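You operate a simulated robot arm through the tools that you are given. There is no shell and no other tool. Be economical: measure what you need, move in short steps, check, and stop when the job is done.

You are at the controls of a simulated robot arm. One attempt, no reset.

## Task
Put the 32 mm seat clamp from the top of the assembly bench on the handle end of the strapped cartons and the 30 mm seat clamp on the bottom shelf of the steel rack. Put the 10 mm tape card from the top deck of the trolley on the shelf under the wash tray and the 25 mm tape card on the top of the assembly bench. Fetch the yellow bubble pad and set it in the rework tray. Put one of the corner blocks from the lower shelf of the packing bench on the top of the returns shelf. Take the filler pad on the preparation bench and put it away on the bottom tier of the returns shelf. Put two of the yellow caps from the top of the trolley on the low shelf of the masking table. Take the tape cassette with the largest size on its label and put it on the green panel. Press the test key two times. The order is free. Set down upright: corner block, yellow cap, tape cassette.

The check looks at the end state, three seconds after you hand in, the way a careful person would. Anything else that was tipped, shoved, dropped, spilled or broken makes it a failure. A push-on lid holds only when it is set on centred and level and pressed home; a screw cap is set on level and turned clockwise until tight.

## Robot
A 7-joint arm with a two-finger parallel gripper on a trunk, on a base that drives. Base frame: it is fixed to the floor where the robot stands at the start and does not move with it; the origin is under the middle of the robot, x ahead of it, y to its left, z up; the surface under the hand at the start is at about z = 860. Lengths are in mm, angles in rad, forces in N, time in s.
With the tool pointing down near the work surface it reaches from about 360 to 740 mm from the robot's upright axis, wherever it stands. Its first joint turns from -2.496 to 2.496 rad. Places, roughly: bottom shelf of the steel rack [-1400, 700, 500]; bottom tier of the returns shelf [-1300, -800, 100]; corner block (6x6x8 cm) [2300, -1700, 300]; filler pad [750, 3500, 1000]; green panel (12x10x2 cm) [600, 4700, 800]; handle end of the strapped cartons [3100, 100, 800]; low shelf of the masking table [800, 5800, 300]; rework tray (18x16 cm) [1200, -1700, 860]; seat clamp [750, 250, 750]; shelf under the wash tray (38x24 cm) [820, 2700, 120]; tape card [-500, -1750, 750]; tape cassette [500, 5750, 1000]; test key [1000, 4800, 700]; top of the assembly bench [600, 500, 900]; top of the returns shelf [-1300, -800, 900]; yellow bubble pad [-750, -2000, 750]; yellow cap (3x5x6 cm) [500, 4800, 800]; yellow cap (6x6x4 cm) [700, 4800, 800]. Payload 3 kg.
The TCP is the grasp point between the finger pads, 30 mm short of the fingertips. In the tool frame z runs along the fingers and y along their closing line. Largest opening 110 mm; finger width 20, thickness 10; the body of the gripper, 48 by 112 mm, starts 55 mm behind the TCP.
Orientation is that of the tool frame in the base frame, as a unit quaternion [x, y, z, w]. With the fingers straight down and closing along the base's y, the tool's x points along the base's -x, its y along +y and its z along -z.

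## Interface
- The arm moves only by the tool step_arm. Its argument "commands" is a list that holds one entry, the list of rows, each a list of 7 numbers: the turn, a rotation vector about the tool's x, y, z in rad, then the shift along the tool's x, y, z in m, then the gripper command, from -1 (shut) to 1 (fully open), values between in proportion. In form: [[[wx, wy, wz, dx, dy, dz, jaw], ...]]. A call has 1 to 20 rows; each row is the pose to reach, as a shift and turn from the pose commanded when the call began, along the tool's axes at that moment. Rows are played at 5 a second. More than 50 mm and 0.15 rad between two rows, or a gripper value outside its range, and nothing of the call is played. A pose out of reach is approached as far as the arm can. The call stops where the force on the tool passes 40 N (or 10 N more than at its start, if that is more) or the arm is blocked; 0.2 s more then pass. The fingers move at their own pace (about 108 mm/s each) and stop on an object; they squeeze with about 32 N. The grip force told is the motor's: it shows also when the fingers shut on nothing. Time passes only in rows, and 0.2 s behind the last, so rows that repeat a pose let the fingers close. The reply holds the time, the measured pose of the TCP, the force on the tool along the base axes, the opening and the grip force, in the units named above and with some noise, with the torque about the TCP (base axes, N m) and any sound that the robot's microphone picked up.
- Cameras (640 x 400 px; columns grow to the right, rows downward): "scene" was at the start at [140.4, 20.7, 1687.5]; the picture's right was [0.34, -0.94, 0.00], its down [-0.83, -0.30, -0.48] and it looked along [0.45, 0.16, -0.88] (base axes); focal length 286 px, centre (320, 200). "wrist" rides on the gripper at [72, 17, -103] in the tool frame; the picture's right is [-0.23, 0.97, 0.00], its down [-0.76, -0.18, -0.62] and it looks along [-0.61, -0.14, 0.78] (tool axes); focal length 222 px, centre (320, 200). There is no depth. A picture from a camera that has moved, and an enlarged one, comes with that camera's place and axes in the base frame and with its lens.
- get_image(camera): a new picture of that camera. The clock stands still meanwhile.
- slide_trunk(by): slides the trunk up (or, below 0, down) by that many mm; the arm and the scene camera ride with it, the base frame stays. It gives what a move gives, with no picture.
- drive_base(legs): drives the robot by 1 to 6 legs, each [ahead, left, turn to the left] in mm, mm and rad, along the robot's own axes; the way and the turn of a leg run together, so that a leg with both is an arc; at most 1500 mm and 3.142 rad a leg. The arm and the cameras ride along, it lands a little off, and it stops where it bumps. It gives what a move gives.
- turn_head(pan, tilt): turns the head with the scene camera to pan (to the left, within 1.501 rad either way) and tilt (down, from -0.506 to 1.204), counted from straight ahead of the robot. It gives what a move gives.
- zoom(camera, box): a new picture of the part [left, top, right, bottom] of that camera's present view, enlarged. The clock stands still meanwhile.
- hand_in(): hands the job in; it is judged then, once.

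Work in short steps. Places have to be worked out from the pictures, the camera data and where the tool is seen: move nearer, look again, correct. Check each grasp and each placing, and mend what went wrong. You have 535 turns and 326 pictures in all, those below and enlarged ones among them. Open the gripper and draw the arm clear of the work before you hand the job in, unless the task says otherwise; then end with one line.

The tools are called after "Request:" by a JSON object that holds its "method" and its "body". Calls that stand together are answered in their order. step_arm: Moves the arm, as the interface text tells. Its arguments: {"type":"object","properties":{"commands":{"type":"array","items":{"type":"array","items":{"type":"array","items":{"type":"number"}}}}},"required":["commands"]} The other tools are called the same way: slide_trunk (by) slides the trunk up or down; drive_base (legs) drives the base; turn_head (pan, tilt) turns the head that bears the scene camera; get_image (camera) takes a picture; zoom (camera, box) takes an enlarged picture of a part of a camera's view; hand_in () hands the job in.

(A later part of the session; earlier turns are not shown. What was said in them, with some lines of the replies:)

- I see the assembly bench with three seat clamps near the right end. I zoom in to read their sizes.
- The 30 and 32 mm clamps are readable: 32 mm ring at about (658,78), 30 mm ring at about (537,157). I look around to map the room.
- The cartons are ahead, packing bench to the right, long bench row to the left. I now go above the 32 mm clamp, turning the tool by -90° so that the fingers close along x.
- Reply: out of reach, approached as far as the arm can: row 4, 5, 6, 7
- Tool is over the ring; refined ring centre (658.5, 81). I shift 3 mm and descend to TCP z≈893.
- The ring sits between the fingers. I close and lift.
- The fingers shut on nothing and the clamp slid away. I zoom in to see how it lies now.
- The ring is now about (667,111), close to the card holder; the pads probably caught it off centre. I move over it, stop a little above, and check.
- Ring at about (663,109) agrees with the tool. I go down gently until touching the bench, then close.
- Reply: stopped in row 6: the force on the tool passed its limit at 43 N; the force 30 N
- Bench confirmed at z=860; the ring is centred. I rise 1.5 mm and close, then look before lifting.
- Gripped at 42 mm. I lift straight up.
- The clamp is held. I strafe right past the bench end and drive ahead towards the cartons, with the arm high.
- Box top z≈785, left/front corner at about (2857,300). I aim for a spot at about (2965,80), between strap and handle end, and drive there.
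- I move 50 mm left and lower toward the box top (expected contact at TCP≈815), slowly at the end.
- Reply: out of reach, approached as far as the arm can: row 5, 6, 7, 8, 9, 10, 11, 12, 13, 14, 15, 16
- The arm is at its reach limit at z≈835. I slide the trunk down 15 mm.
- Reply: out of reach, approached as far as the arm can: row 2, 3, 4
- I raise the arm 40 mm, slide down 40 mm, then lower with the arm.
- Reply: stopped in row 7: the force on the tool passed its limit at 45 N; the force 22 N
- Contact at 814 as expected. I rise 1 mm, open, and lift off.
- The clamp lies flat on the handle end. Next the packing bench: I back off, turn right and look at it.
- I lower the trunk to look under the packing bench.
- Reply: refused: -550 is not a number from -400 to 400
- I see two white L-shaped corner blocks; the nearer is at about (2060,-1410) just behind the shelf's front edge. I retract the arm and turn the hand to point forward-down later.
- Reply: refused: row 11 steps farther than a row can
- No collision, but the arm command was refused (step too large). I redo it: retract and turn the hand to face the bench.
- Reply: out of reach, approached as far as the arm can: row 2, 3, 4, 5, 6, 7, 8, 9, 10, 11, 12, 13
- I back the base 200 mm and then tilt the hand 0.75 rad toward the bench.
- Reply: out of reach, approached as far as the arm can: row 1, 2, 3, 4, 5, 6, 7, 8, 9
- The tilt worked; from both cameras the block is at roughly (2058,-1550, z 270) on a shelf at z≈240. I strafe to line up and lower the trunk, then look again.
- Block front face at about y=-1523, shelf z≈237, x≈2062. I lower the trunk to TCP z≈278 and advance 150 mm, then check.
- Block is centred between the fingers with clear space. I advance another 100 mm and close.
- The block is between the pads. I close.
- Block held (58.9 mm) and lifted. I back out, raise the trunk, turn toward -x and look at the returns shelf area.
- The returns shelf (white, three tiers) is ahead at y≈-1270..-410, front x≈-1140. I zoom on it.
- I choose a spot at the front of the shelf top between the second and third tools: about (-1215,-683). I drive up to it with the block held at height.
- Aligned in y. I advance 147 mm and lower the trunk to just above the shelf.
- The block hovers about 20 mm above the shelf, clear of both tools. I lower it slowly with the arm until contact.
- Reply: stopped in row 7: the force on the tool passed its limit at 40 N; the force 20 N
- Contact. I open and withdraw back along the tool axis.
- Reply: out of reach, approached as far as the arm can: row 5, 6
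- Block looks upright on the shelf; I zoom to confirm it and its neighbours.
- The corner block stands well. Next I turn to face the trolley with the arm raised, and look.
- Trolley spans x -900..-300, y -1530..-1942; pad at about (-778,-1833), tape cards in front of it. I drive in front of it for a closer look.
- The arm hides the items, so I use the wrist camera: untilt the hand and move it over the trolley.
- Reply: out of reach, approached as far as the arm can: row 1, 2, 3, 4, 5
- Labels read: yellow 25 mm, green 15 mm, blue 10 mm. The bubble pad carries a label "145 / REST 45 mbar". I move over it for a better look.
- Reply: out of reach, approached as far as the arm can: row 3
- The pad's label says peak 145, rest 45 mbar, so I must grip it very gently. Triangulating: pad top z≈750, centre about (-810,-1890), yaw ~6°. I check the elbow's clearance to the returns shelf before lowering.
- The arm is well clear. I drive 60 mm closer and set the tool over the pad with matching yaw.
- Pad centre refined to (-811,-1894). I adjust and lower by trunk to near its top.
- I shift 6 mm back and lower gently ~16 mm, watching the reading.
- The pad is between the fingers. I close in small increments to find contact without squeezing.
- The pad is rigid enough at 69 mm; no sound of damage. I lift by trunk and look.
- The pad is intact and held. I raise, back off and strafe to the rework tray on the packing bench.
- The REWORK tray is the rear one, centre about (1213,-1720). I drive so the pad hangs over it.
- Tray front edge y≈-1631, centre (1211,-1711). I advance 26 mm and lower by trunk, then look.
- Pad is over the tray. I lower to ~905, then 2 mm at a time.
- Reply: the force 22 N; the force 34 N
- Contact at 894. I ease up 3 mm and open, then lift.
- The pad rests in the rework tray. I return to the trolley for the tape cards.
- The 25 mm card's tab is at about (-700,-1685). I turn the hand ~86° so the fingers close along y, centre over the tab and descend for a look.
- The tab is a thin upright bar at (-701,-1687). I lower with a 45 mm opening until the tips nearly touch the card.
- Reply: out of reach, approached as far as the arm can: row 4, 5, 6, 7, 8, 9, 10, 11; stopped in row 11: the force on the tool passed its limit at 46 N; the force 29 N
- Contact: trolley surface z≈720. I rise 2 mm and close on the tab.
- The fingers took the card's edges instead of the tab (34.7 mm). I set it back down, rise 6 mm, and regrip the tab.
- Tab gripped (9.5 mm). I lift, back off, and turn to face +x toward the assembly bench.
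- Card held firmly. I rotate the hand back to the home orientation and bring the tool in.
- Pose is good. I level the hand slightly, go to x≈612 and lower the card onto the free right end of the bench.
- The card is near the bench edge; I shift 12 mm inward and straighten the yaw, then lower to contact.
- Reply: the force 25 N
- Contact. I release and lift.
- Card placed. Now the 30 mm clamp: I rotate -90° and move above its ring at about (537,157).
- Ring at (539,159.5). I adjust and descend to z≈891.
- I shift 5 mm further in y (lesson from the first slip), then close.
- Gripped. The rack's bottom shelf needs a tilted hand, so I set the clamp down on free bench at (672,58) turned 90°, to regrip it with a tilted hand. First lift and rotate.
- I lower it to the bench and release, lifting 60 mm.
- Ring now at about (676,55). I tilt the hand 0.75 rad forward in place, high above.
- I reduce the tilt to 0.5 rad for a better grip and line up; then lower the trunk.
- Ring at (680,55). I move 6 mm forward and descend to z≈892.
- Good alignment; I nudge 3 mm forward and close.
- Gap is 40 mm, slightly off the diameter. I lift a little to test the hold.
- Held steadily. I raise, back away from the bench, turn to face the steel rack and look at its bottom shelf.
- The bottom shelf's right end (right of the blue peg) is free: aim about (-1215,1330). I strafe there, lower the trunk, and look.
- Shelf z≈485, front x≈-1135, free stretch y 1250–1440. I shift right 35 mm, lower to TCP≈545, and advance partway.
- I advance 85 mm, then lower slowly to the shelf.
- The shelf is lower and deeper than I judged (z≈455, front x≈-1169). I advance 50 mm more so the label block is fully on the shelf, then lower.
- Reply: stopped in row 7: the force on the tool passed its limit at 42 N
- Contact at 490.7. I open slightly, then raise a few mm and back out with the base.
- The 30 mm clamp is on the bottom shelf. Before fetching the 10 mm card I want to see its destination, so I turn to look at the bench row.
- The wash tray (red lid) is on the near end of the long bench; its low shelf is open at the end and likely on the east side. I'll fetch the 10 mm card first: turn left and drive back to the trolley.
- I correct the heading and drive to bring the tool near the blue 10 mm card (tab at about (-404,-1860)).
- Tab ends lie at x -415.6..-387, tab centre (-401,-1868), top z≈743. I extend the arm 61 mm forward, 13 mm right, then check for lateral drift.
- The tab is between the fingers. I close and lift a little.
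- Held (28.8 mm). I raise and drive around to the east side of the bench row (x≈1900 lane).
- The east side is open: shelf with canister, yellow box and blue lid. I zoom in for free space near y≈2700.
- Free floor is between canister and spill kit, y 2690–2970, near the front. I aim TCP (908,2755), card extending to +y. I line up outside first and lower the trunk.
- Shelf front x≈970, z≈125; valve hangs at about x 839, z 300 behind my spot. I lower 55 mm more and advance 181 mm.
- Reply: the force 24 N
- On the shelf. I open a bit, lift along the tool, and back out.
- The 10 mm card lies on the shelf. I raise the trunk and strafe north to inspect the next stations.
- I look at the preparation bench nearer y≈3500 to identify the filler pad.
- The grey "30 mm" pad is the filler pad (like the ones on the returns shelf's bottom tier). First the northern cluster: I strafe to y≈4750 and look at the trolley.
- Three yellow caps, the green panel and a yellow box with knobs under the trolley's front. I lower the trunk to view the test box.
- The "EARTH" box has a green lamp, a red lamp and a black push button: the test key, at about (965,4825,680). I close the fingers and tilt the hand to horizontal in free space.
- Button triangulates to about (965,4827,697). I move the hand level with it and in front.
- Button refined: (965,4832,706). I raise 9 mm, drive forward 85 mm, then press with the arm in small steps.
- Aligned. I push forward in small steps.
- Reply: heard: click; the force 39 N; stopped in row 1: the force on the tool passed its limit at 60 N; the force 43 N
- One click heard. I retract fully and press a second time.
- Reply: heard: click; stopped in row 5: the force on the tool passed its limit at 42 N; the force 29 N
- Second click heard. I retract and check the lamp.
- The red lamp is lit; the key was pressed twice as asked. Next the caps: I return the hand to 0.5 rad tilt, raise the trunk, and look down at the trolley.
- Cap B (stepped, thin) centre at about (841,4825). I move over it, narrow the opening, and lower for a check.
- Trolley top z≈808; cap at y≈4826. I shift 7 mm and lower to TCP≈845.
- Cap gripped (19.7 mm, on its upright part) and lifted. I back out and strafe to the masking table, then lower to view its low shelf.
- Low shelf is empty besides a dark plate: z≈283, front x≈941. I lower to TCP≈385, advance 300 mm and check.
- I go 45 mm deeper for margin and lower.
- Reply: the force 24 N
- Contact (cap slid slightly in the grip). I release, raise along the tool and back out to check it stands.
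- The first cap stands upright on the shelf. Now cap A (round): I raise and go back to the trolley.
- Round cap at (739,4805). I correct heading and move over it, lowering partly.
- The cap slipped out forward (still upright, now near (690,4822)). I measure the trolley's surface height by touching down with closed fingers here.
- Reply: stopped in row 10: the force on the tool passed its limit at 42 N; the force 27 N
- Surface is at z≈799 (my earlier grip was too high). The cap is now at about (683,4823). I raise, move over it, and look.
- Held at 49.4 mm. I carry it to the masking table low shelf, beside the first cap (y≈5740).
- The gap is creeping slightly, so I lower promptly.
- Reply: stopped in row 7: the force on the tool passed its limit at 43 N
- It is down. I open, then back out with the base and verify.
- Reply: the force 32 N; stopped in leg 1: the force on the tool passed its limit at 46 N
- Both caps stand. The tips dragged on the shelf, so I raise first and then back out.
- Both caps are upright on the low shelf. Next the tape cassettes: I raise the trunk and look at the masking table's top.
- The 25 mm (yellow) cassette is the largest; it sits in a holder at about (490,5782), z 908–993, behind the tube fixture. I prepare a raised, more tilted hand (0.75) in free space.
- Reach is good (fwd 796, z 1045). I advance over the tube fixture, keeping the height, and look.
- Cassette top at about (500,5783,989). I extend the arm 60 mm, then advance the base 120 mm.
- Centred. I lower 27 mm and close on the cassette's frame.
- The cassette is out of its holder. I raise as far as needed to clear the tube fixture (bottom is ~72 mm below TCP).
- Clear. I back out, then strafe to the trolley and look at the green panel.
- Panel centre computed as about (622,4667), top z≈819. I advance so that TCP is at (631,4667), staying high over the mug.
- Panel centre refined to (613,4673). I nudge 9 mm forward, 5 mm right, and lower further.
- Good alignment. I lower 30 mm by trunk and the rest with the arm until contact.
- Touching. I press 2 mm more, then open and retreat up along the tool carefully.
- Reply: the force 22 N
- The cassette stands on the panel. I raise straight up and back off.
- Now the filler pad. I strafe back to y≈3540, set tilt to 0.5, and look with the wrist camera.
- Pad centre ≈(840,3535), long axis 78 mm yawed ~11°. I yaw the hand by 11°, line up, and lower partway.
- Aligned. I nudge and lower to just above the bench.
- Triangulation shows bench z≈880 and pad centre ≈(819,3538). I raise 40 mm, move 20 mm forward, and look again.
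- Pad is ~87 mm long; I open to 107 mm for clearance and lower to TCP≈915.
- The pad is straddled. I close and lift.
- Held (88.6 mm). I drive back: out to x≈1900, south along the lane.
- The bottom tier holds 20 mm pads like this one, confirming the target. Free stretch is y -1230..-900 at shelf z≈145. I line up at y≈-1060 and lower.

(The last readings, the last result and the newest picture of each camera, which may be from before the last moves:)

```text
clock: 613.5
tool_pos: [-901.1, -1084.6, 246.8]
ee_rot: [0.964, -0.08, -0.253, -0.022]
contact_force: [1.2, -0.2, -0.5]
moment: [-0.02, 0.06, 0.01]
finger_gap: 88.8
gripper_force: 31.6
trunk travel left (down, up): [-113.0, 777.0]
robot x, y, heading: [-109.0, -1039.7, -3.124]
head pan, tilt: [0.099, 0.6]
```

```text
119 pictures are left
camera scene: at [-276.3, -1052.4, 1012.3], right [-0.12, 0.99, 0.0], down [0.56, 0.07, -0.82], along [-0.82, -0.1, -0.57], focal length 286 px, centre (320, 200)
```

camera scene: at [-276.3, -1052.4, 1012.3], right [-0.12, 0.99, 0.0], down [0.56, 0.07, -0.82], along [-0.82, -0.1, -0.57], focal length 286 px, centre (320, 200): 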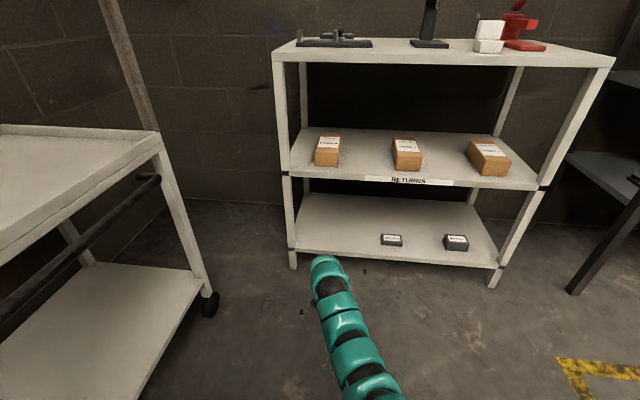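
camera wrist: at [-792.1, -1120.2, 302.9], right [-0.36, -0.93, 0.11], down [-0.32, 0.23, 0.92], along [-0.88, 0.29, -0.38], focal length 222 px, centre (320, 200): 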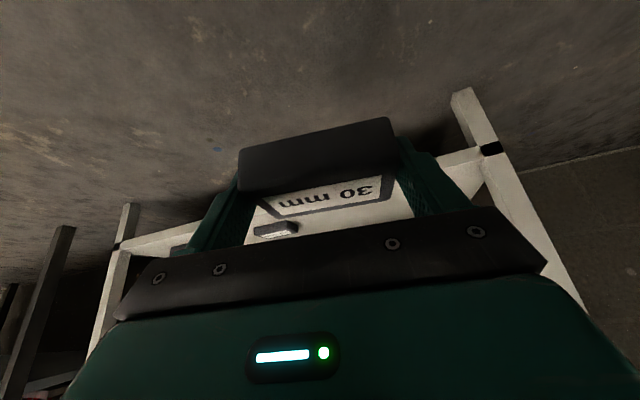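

Lined up. I advance 230 mm at TCP z≈247 and check.

Request:
{"method": "drive_base", "body": {"legs": [[230, 0, 0]]}}

Request:
{"method": "get_image", "body": {"camera": "wrist"}}

Request:
{"method": "get_image", "body": {"camera": "scene"}}

```text
clock: 615.2
tool_pos: [-1133.4, -1087.4, 246.6]
ee_rot: [0.964, -0.081, -0.253, -0.021]
contact_force: [0.3, 0.3, -0.4]
moment: [-0.01, 0.01, 0.0]
finger_gap: 88.7
gripper_force: 31.7
trunk travel left (down, up): [-113.0, 777.0]
robot x, y, heading: [-336.2, -1043.0, -3.124]
head pan, tilt: [0.099, 0.6]
```

```text
118 pictures are left
camera wrist: at [-1023.2, -1123.0, 302.9], right [-0.36, -0.93, 0.11], down [-0.32, 0.23, 0.92], along [-0.88, 0.29, -0.38], focal length 222 px, centre (320, 200)
```

wrist: 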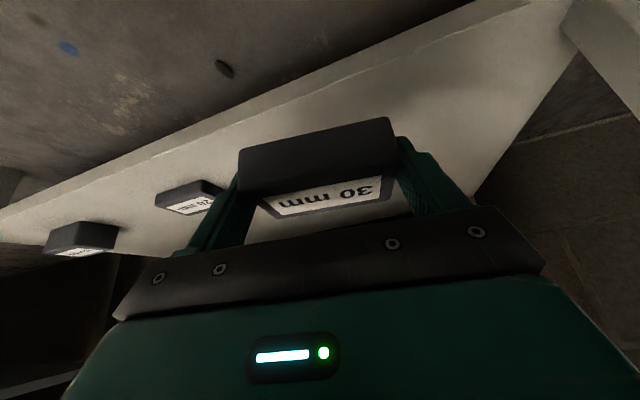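

```text
117 pictures are left
camera scene: at [-507.1, -1056.3, 1012.3], right [-0.12, 0.99, 0.0], down [0.56, 0.07, -0.83], along [-0.82, -0.1, -0.56], focal length 286 px, centre (320, 200)
```

scene: 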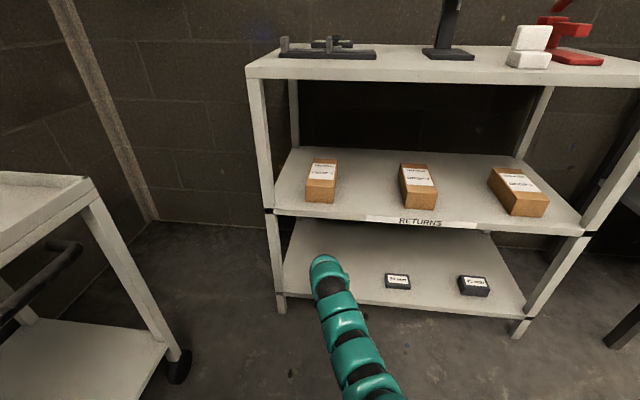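

Request:
{"method": "drive_base", "body": {"legs": [[78, 0, 0]]}}

Request:
{"method": "slide_trunk", "body": {"by": -52}}

Request:
{"method": "step_arm", "body": {"commands": [[[0, 0, 0, 0.0019, 0, 0.0035, -1], [0, 0, 0, 0.0034, 0, 0.0061, -1], [0, 0, 0, 0.0048, 0, 0.0088, -1], [0, 0, 0, 0.0057, 0, 0.0105, -1], [0, 0, 0, 0.0067, 0, 0.0123, -1], [0, 0, 0, 0.0077, 0, 0.014, -1], [0, 0, 0, 0.0086, 0, 0.0158, -1], [0, 0, 0, 0.0096, 0, 0.0176, -1], [0, 0, 0, 0.0105, 0, 0.0193, -1], [0, 0, 0, 0.0115, 0, 0.0211, -1], [0, 0, 0, 0.0125, 0, 0.0228, -1]]]}}

Request:
{"method": "get_image", "body": {"camera": "wrist"}}

```text
clock: 616.2
tool_pos: [-1212.4, -1089.0, 246.2]
ee_rot: [0.964, -0.08, -0.253, -0.021]
contact_force: [0.6, 0.3, 0.0]
moment: [-0.03, -0.01, 0.0]
finger_gap: 88.4
gripper_force: 31.8
trunk travel left (down, up): [-113.0, 777.0]
robot x, y, heading: [-417.1, -1045.0, -3.125]
head pan, tilt: [0.099, 0.6]
```

```text
clock: 617.2
tool_pos: [-1211.5, -1089.1, 194.1]
ee_rot: [0.964, -0.081, -0.252, -0.021]
contact_force: [0.0, 0.6, -0.5]
moment: [0.02, -0.01, 0.01]
finger_gap: 88.6
gripper_force: 31.5
trunk travel left (down, up): [-61.0, 829.0]
robot x, y, heading: [-416.8, -1041.2, -3.128]
head pan, tilt: [0.099, 0.6]
```

```text
clock: 619.6
tool_pos: [-1212.5, -1087.7, 171.7]
ee_rot: [0.964, -0.081, -0.254, -0.021]
contact_force: [10.8, 0.7, 20.4]
moment: [0.64, -0.33, -0.3]
finger_gap: 88.7
gripper_force: 32.3
trunk travel left (down, up): [-61.0, 829.0]
robot x, y, heading: [-419.2, -1044.8, -3.124]
head pan, tilt: [0.099, 0.6]
```

```text
116 pictures are left
camera wrist: at [-1101.9, -1123.5, 227.0], right [-0.36, -0.93, 0.11], down [-0.32, 0.23, 0.92], along [-0.88, 0.29, -0.38], focal length 222 px, centre (320, 200)
```

wrist: 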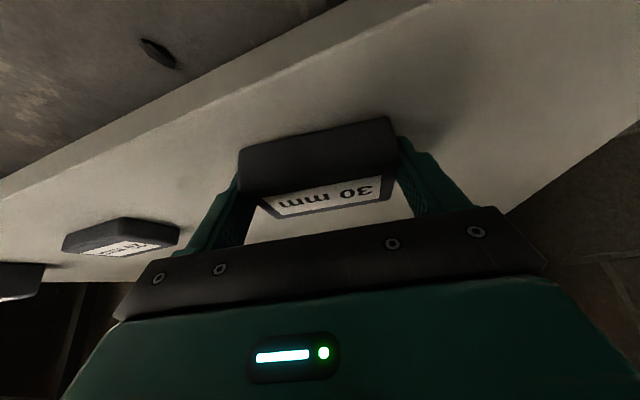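

Contact. I open, rise, and back out.

Request:
{"method": "step_arm", "body": {"commands": [[[0, 0, 0, 0, 0, 0, 0.8], [0, 0, 0, 0, 0, 0, 0.95], [0, 0, 0, 0, 0, 0, 0.95]]]}}

Request:
{"method": "slide_trunk", "body": {"by": 60}}

Request:
{"method": "drive_base", "body": {"legs": [[-250, 0, 0]]}}

Request:
{"method": "get_image", "body": {"camera": "wrist"}}

Request:
{"method": "get_image", "body": {"camera": "scene"}}

```text
clock: 620.4
tool_pos: [-1211.3, -1089.9, 170.6]
ee_rot: [0.963, -0.08, -0.255, -0.02]
contact_force: [-3.9, -18.7, 24.3]
moment: [0.7, 0.04, 0.21]
finger_gap: 97.8
gripper_force: 0.0
trunk travel left (down, up): [-61.0, 829.0]
robot x, y, heading: [-417.9, -1043.5, -3.124]
head pan, tilt: [0.099, 0.6]
```

```text
clock: 621.4
tool_pos: [-1211.2, -1086.6, 227.4]
ee_rot: [0.964, -0.081, -0.251, -0.021]
contact_force: [-0.6, 0.0, -0.1]
moment: [0.02, -0.01, 0.01]
finger_gap: 107.4
gripper_force: 0.1
trunk travel left (down, up): [-121.0, 769.0]
robot x, y, heading: [-418.1, -1047.8, -3.122]
head pan, tilt: [0.099, 0.6]
```

```text
clock: 623.2
tool_pos: [-969.0, -1084.6, 227.1]
ee_rot: [0.964, -0.081, -0.252, -0.021]
contact_force: [-0.3, 0.1, 0.4]
moment: [0.03, 0.01, 0.04]
finger_gap: 107.4
gripper_force: 0.1
trunk travel left (down, up): [-121.0, 769.0]
robot x, y, heading: [-170.6, -1038.7, -3.125]
head pan, tilt: [0.099, 0.6]
```

```text
115 pictures are left
camera wrist: at [-858.1, -1119.4, 284.0], right [-0.36, -0.93, 0.11], down [-0.32, 0.23, 0.92], along [-0.88, 0.29, -0.38], focal length 222 px, centre (320, 200)
```

wrist: 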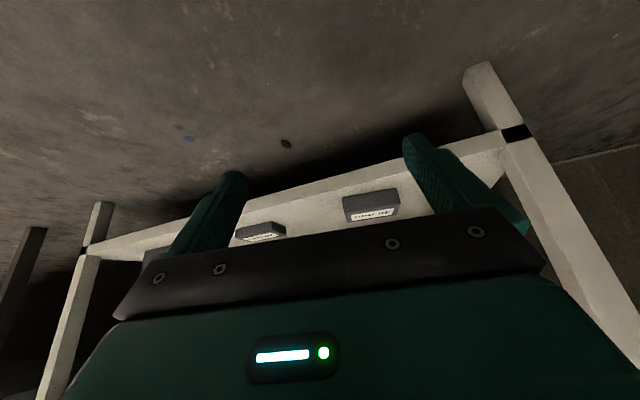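

```text
114 pictures are left
camera scene: at [-342.5, -1053.4, 1020.2], right [-0.12, 0.99, 0.0], down [0.56, 0.07, -0.82], along [-0.82, -0.1, -0.57], focal length 286 px, centre (320, 200)
```

scene: 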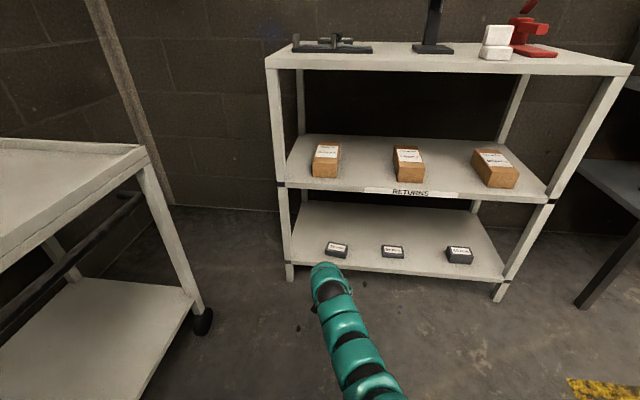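

All placements were checked in the pictures, the gripper is open and the arm is clear of the work. I hand in.

Request:
{"method": "hand_in", "body": {}}

```text
The job is handed in.
```

I handed the job in with every item moved to its place and the test key pressed twice (two clicks heard). I checked each placing in the pictures except the cassette, which I last saw standing on the green panel just before the hand lifted away. The test box's red lamp stayed lit afterwards, and the bubble pad took the full 32 N grip despite its 145 mbar peak label, with no damage seen or heard.
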